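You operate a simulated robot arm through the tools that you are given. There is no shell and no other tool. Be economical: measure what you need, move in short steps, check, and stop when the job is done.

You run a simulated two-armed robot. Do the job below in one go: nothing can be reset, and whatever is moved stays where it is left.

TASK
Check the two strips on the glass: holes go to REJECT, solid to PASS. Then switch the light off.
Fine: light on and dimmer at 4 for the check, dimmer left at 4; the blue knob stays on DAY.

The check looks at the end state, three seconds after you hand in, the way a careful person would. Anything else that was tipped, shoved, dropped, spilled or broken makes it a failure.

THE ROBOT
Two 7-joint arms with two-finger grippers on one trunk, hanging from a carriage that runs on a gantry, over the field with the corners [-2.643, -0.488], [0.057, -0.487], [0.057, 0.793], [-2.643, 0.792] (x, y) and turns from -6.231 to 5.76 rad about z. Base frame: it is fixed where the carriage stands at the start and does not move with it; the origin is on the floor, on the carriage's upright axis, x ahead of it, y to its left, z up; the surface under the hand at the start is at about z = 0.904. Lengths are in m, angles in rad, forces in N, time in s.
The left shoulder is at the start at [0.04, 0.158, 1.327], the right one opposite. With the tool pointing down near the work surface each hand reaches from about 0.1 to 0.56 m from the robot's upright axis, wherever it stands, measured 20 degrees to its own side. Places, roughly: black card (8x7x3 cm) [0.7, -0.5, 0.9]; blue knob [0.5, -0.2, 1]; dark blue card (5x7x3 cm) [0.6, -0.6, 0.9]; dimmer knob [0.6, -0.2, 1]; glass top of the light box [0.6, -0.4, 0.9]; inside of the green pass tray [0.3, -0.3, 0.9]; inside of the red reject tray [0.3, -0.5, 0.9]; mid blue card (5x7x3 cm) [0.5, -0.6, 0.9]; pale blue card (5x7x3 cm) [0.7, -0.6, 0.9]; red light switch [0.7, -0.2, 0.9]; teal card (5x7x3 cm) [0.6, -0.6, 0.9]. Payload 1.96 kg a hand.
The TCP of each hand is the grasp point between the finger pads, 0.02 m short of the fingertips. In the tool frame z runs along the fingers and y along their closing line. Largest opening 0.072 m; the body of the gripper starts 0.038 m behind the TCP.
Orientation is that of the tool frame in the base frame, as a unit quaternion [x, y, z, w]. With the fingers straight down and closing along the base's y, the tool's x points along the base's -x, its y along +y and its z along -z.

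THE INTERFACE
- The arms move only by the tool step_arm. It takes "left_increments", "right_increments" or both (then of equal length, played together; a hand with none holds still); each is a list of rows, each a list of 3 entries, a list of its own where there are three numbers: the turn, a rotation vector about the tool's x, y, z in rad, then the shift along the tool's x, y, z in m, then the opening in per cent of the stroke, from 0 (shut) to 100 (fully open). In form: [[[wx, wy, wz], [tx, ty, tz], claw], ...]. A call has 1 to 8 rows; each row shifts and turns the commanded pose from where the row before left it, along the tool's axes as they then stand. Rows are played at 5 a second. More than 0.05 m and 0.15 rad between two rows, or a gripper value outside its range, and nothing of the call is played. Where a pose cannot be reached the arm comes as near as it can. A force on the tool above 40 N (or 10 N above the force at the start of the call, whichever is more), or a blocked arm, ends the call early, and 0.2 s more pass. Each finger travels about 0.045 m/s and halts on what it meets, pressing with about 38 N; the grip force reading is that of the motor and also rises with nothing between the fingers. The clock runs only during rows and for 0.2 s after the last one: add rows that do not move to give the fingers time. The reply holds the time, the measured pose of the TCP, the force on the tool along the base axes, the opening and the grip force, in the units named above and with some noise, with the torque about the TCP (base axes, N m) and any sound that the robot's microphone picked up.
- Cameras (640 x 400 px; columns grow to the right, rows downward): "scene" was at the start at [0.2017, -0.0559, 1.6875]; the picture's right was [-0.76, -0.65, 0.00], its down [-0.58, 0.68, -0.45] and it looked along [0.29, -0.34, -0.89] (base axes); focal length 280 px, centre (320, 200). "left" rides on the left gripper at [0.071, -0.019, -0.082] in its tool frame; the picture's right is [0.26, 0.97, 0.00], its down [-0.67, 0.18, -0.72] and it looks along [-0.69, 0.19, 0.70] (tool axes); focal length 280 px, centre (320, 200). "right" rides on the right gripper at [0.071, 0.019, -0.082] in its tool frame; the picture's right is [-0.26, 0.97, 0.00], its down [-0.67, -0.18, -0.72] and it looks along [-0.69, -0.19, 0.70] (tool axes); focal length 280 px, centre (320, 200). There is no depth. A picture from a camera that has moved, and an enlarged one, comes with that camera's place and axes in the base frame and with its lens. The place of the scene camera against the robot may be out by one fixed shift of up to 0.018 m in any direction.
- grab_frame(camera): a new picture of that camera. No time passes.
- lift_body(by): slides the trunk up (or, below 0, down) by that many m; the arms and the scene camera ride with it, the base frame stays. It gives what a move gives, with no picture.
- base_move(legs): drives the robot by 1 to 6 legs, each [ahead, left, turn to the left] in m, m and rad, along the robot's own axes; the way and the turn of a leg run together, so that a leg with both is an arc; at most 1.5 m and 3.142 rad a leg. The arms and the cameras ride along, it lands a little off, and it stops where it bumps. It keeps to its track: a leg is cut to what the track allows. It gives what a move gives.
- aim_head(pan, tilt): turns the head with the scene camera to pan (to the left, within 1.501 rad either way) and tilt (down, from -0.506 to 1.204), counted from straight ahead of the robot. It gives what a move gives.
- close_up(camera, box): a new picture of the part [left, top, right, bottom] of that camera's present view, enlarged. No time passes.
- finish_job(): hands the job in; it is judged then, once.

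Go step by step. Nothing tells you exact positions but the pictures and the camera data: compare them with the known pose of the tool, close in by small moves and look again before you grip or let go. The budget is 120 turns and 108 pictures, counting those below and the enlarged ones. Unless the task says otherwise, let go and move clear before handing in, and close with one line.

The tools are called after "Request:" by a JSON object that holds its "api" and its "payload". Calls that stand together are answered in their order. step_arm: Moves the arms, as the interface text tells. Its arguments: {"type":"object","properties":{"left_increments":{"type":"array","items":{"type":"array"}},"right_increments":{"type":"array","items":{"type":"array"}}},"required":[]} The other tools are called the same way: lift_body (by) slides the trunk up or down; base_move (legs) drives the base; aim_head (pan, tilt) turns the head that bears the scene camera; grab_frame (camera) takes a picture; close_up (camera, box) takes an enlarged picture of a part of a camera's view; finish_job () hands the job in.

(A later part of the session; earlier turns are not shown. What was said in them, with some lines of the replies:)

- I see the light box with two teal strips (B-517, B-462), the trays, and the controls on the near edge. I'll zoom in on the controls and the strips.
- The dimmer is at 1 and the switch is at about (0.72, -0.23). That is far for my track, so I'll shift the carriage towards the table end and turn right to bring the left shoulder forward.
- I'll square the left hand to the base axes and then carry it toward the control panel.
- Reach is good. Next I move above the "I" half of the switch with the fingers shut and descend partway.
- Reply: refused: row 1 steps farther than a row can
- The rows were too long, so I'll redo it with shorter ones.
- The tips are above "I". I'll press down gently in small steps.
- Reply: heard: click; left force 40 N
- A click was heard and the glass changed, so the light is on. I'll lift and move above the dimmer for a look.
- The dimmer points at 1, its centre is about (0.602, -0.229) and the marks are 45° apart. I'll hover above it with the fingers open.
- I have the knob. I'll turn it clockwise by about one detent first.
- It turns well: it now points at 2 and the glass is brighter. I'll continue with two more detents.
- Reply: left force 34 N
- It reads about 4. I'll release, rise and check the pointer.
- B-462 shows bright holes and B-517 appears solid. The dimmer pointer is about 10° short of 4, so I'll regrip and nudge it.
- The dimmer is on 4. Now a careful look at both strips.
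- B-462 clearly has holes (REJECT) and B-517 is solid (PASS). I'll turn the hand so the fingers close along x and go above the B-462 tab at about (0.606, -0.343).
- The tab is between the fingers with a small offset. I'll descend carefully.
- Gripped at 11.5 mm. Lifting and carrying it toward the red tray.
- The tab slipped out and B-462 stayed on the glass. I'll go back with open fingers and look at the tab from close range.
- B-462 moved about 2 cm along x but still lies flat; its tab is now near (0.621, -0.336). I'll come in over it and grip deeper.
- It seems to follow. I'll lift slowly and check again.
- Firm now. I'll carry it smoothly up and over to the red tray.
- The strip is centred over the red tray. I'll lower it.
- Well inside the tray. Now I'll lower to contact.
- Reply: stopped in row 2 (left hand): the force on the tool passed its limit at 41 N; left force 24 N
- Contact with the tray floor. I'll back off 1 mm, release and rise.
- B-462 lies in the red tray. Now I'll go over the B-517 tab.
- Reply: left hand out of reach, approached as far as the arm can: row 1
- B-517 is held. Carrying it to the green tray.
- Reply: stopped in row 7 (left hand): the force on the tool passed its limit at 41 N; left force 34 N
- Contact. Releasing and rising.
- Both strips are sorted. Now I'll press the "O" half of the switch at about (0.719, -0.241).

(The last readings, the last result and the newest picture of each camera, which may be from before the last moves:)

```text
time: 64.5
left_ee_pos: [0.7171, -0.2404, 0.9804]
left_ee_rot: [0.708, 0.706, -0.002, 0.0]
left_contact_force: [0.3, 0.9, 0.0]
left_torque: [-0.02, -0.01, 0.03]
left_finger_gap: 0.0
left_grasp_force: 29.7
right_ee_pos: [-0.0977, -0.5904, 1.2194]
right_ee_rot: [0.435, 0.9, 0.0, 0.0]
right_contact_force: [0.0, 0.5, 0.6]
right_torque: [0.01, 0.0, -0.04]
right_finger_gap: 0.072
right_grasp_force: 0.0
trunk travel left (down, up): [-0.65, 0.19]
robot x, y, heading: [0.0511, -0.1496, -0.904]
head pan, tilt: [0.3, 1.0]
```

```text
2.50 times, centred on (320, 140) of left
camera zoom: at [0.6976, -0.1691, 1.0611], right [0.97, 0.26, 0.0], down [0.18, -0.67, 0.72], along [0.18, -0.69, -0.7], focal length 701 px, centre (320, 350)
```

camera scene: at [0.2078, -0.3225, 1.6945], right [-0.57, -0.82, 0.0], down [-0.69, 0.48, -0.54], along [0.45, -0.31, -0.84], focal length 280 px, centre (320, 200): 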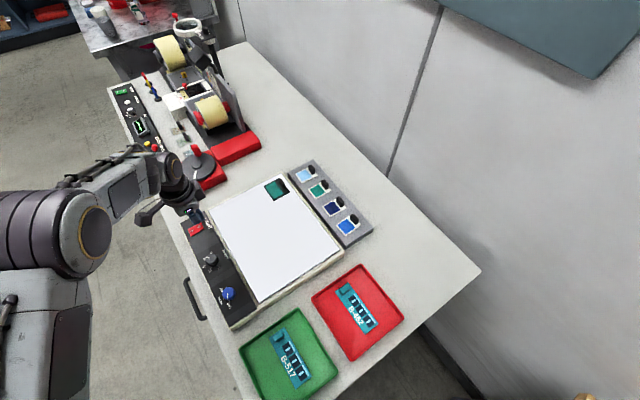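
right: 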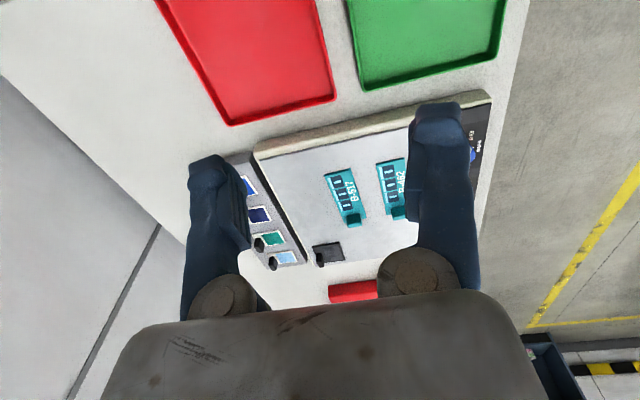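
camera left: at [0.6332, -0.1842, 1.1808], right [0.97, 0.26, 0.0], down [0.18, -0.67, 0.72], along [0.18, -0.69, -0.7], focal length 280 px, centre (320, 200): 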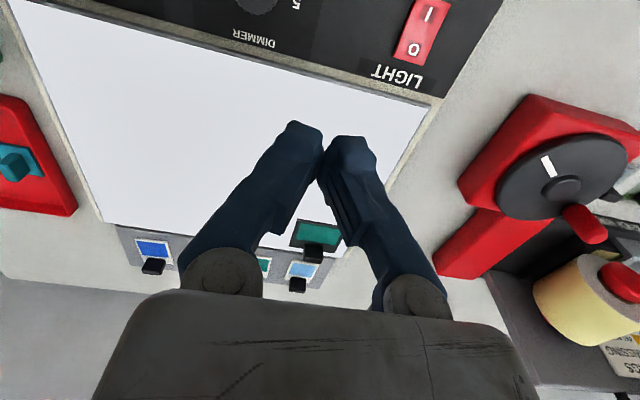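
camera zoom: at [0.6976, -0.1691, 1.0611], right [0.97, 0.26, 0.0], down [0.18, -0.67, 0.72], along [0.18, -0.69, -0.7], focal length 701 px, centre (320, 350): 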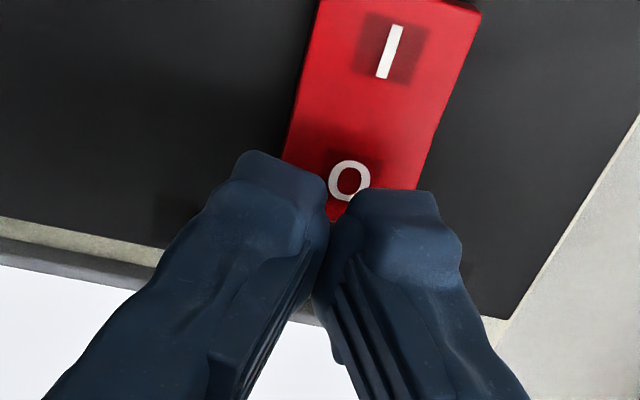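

Request:
{"api": "step_arm", "payload": {"left_increments": [[[0, 0, 0], [0.005, 0.002, 0], 0], [[0, 0, 0], [0, 0, 0.005], 0], [[0, 0, 0], [0, 0, 0.004], 0], [[0, 0, 0], [0, 0, 0.004], 0], [[0, 0, 0], [0, 0, 0.003], 0], [[0, 0, 0], [0, 0, 0.003], 0]]}}

Request:
{"api": "grab_frame", "payload": {"camera": "scene"}}

```text
time: 65.9
left_ee_pos: [0.7151, -0.2336, 0.9665]
left_ee_rot: [0.708, 0.706, 0.0, 0.001]
left_contact_force: [0.3, 0.6, 1.3]
left_torque: [0.02, -0.03, -0.03]
left_finger_gap: 0.006
left_grasp_force: 29.8
left hand out of reach, approached as far as the arm can: row 2, 4
right_ee_pos: [-0.0973, -0.5915, 1.2204]
right_ee_rot: [0.436, 0.9, 0.0, 0.0]
right_contact_force: [0.5, 0.2, -0.3]
right_torque: [-0.02, 0.0, 0.02]
right_finger_gap: 0.0722
right_grasp_force: 0.0
trunk travel left (down, up): [-0.65, 0.19]
robot x, y, heading: [0.0483, -0.1481, -0.903]
head pan, tilt: [0.3, 1.0]
```

```text
43 pictures are left
camera scene: at [0.2079, -0.3225, 1.6945], right [-0.57, -0.82, 0.0], down [-0.69, 0.48, -0.54], along [0.45, -0.31, -0.84], focal length 280 px, centre (320, 200)
```

scene: 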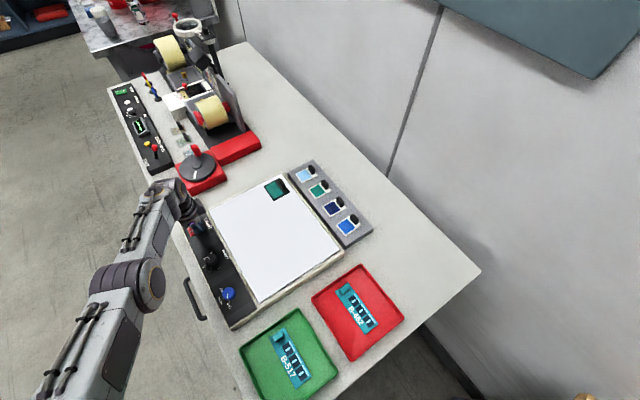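

The fingers were forced slightly apart and the wrist is at its reach limit in this yaw. I'll rise and turn back to the earlier orientation.

Request:
{"api": "step_arm", "payload": {"left_increments": [[[0, 0, 0], [0, 0, -0.03], 0], [[0, 0, 0], [0, 0, -0.05], 0], [[0, 0, -0.1428], [0, 0, 0], 0], [[0, 0, -0.1428], [0, 0, 0], 0], [[0, 0, -0.1428], [0, 0, 0], 0], [[0, 0, -0.1428], [0, 0, 0], 0], [[0, 0, -0.1428], [0, 0, 0], 0]]}}

Request:
{"api": "step_arm", "payload": {"left_increments": [[[0, 0, -0.1428], [0, 0, 0], 0], [[0, 0, -0.1428], [0, 0, 0], 0], [[0, 0, -0.1428], [0, 0, 0], 0], [[0, 0, -0.1428], [0, 0, 0], 0], [[0, 0, -0.1428], [0, 0, 0], 0], [[0, 0, -0.1428], [0, 0, 0], 0], [[0, 0, 0], [0, 0, 0], 0]]}}

Request:
{"api": "grab_frame", "payload": {"camera": "left"}}

```text
time: 67.5
left_ee_pos: [0.7172, -0.2342, 1.0458]
left_ee_rot: [0.415, 0.91, -0.001, 0.0]
left_contact_force: [0.6, -0.5, -0.3]
left_torque: [0.02, -0.02, 0.03]
left_finger_gap: 0.0001
left_grasp_force: 29.3
right_ee_pos: [-0.0974, -0.5907, 1.2196]
right_ee_rot: [0.436, 0.9, -0.001, 0.0]
right_contact_force: [0.0, 0.1, 0.3]
right_torque: [0.01, -0.03, -0.01]
right_finger_gap: 0.0722
right_grasp_force: 0.1
trunk travel left (down, up): [-0.65, 0.19]
robot x, y, heading: [0.0497, -0.152, -0.898]
head pan, tilt: [0.3, 1.0]
```

```text
time: 69.1
left_ee_pos: [0.7169, -0.2339, 1.0445]
left_ee_rot: [0.001, 1.0, -0.001, -0.001]
left_contact_force: [0.3, -0.4, 0.1]
left_torque: [0.04, 0.02, 0.0]
left_finger_gap: 0.0
left_grasp_force: 29.6
right_ee_pos: [-0.0977, -0.5918, 1.2209]
right_ee_rot: [0.436, 0.9, 0.0, 0.001]
right_contact_force: [-0.1, -0.6, 0.0]
right_torque: [-0.03, -0.01, -0.02]
right_finger_gap: 0.0718
right_grasp_force: 0.0
trunk travel left (down, up): [-0.65, 0.19]
robot x, y, heading: [0.0517, -0.1526, -0.905]
head pan, tilt: [0.3, 1.0]
```

```text
42 pictures are left
camera left: at [0.6457, -0.2525, 1.1267], right [-0.26, 0.97, 0.0], down [0.68, 0.18, 0.71], along [0.69, 0.19, -0.7], focal length 280 px, centre (320, 200)
```

left: 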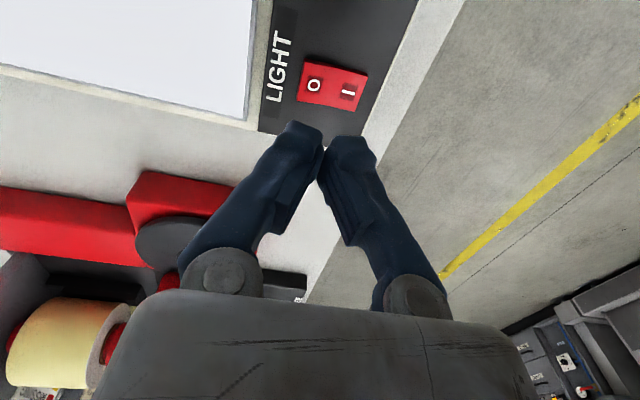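

Request:
{"api": "step_arm", "payload": {"left_increments": [[[0, 0, 0], [-0.001, -0.005, 0.03], 0], [[0, 0, 0], [0, 0, 0.03], 0], [[0, 0, 0], [0, 0, 0.008], 0], [[0, 0, 0], [0, 0, 0.004], 0], [[0, 0, 0], [0, 0, 0.004], 0], [[0, 0, 0], [0, 0, 0.003], 0], [[0, 0, 0], [0, 0, 0.003], 0], [[0, 0, 0], [0, 0, 0.003], 0]]}}

Request:
{"api": "grab_frame", "payload": {"camera": "left"}}

```text
time: 70.9
left_ee_pos: [0.7146, -0.2345, 0.9653]
left_ee_rot: [0.001, 1.0, -0.001, -0.001]
left_contact_force: [0.9, -0.4, 1.0]
left_torque: [0.01, 0.0, -0.01]
left_finger_gap: 0.0
left_grasp_force: 28.6
left hand out of reach, approached as far as the arm can: row 4, 8
right_ee_pos: [-0.0973, -0.5928, 1.2203]
right_ee_rot: [0.436, 0.9, 0.0, 0.0]
right_contact_force: [0.1, -1.1, 0.0]
right_torque: [0.02, -0.01, 0.04]
right_finger_gap: 0.0719
right_grasp_force: 0.0
trunk travel left (down, up): [-0.65, 0.19]
robot x, y, heading: [0.0493, -0.1479, -0.9]
head pan, tilt: [0.3, 1.0]
heard: click
```

```text
41 pictures are left
camera left: at [0.6425, -0.2531, 1.0463], right [-0.26, 0.97, 0.0], down [0.68, 0.18, 0.71], along [0.69, 0.18, -0.7], focal length 280 px, centre (320, 200)
```

left: 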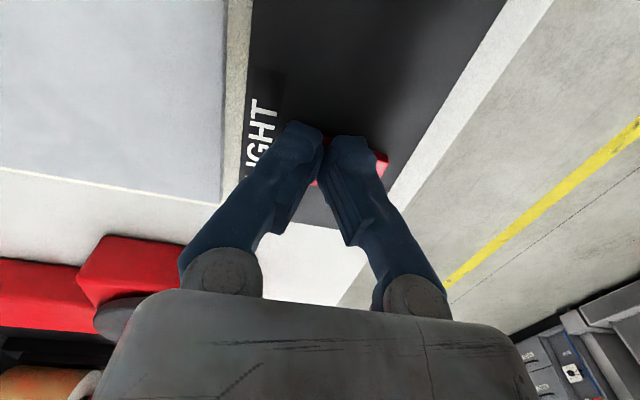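

Click, and the glass is dark: the light is off. I'll rise clear and do a final check.

Request:
{"api": "step_arm", "payload": {"left_increments": [[[0, 0, 0], [0, 0, -0.03], 0], [[0, 0, 0], [0, 0, -0.05], 0], [[0, 0, 0], [0, 0, -0.05], 0], [[0, 0, 0], [0, 0.04, -0.02], 0], [[0, 0, 0], [0, 0.045, 0], 0], [[0, 0, 0], [0, 0.045, 0], 0], [[0, 0, 0], [0.03, 0.03, 0], 0]]}}

Request:
{"api": "grab_frame", "payload": {"camera": "scene"}}

Request:
{"api": "close_up", "payload": {"camera": "scene", "box": [160, 190, 280, 330]}}

Request:
{"api": "close_up", "payload": {"camera": "scene", "box": [230, 250, 420, 400]}}

```text
time: 72.5
left_ee_pos: [0.7247, -0.0772, 1.1127]
left_ee_rot: [0.002, 1.0, -0.001, 0.0]
left_contact_force: [-0.4, -0.5, 0.3]
left_torque: [-0.02, 0.01, 0.03]
left_finger_gap: 0.0
left_grasp_force: 30.4
left hand out of reach, approached as far as the arm can: row 6, 7
right_ee_pos: [-0.0977, -0.5915, 1.2201]
right_ee_rot: [0.436, 0.9, 0.0, 0.0]
right_contact_force: [-0.3, -0.5, -1.0]
right_torque: [0.02, 0.02, -0.02]
right_finger_gap: 0.0721
right_grasp_force: 0.2
trunk travel left (down, up): [-0.65, 0.19]
robot x, y, heading: [0.0538, -0.1476, -0.904]
head pan, tilt: [0.3, 1.0]
```

```text
40 pictures are left
camera scene: at [0.2078, -0.3224, 1.6944], right [-0.57, -0.82, 0.0], down [-0.69, 0.48, -0.54], along [0.45, -0.31, -0.84], focal length 280 px, centre (320, 200)
```

scene: 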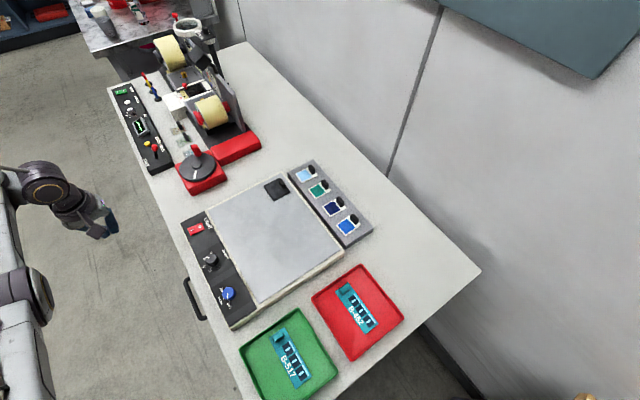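

```text
2.86 times, centred on (220, 260) of scene
camera zoom: at [0.2078, -0.3224, 1.6944], right [-0.57, -0.82, 0.0], down [-0.69, 0.48, -0.54], along [0.45, -0.31, -0.84], focal length 799 px, centre (606, 29)
```

zoom: 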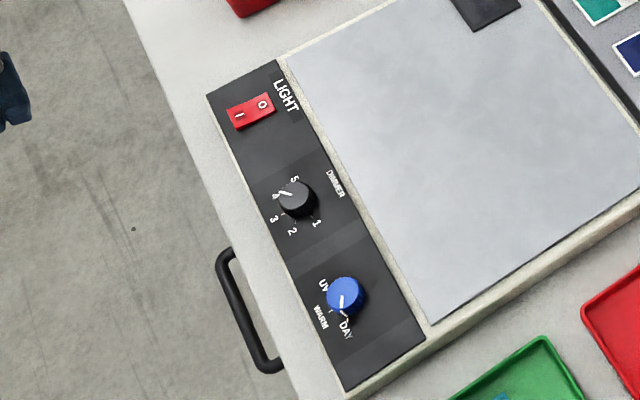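

```text
2.67 times, centred on (325, 325) of scene
camera zoom: at [0.2078, -0.3224, 1.6944], right [-0.57, -0.82, 0.0], down [-0.69, 0.48, -0.54], along [0.45, -0.31, -0.84], focal length 746 px, centre (307, -133)
```

zoom: 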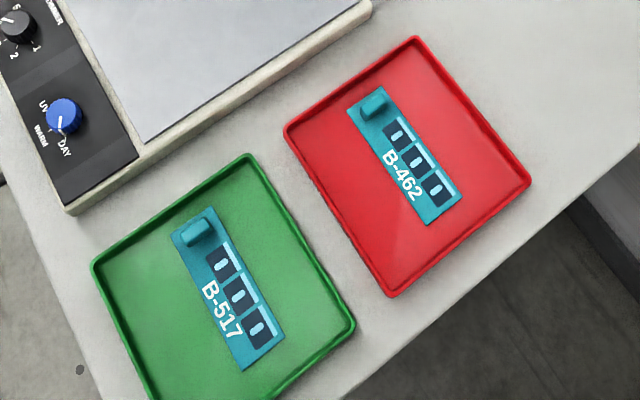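

Everything checks out: the light is off, the dimmer is at 4, blue is on DAY, and each strip is in its tray. I'm handing in.

Request:
{"api": "finish_job", "payload": {}}

```text
The job is handed in.
```

I put B-462, which showed holes, in the red REJECT tray and B-517, which was solid, in the green PASS tray. The light is off, the dimmer is at 4 and the blue knob is still on DAY.
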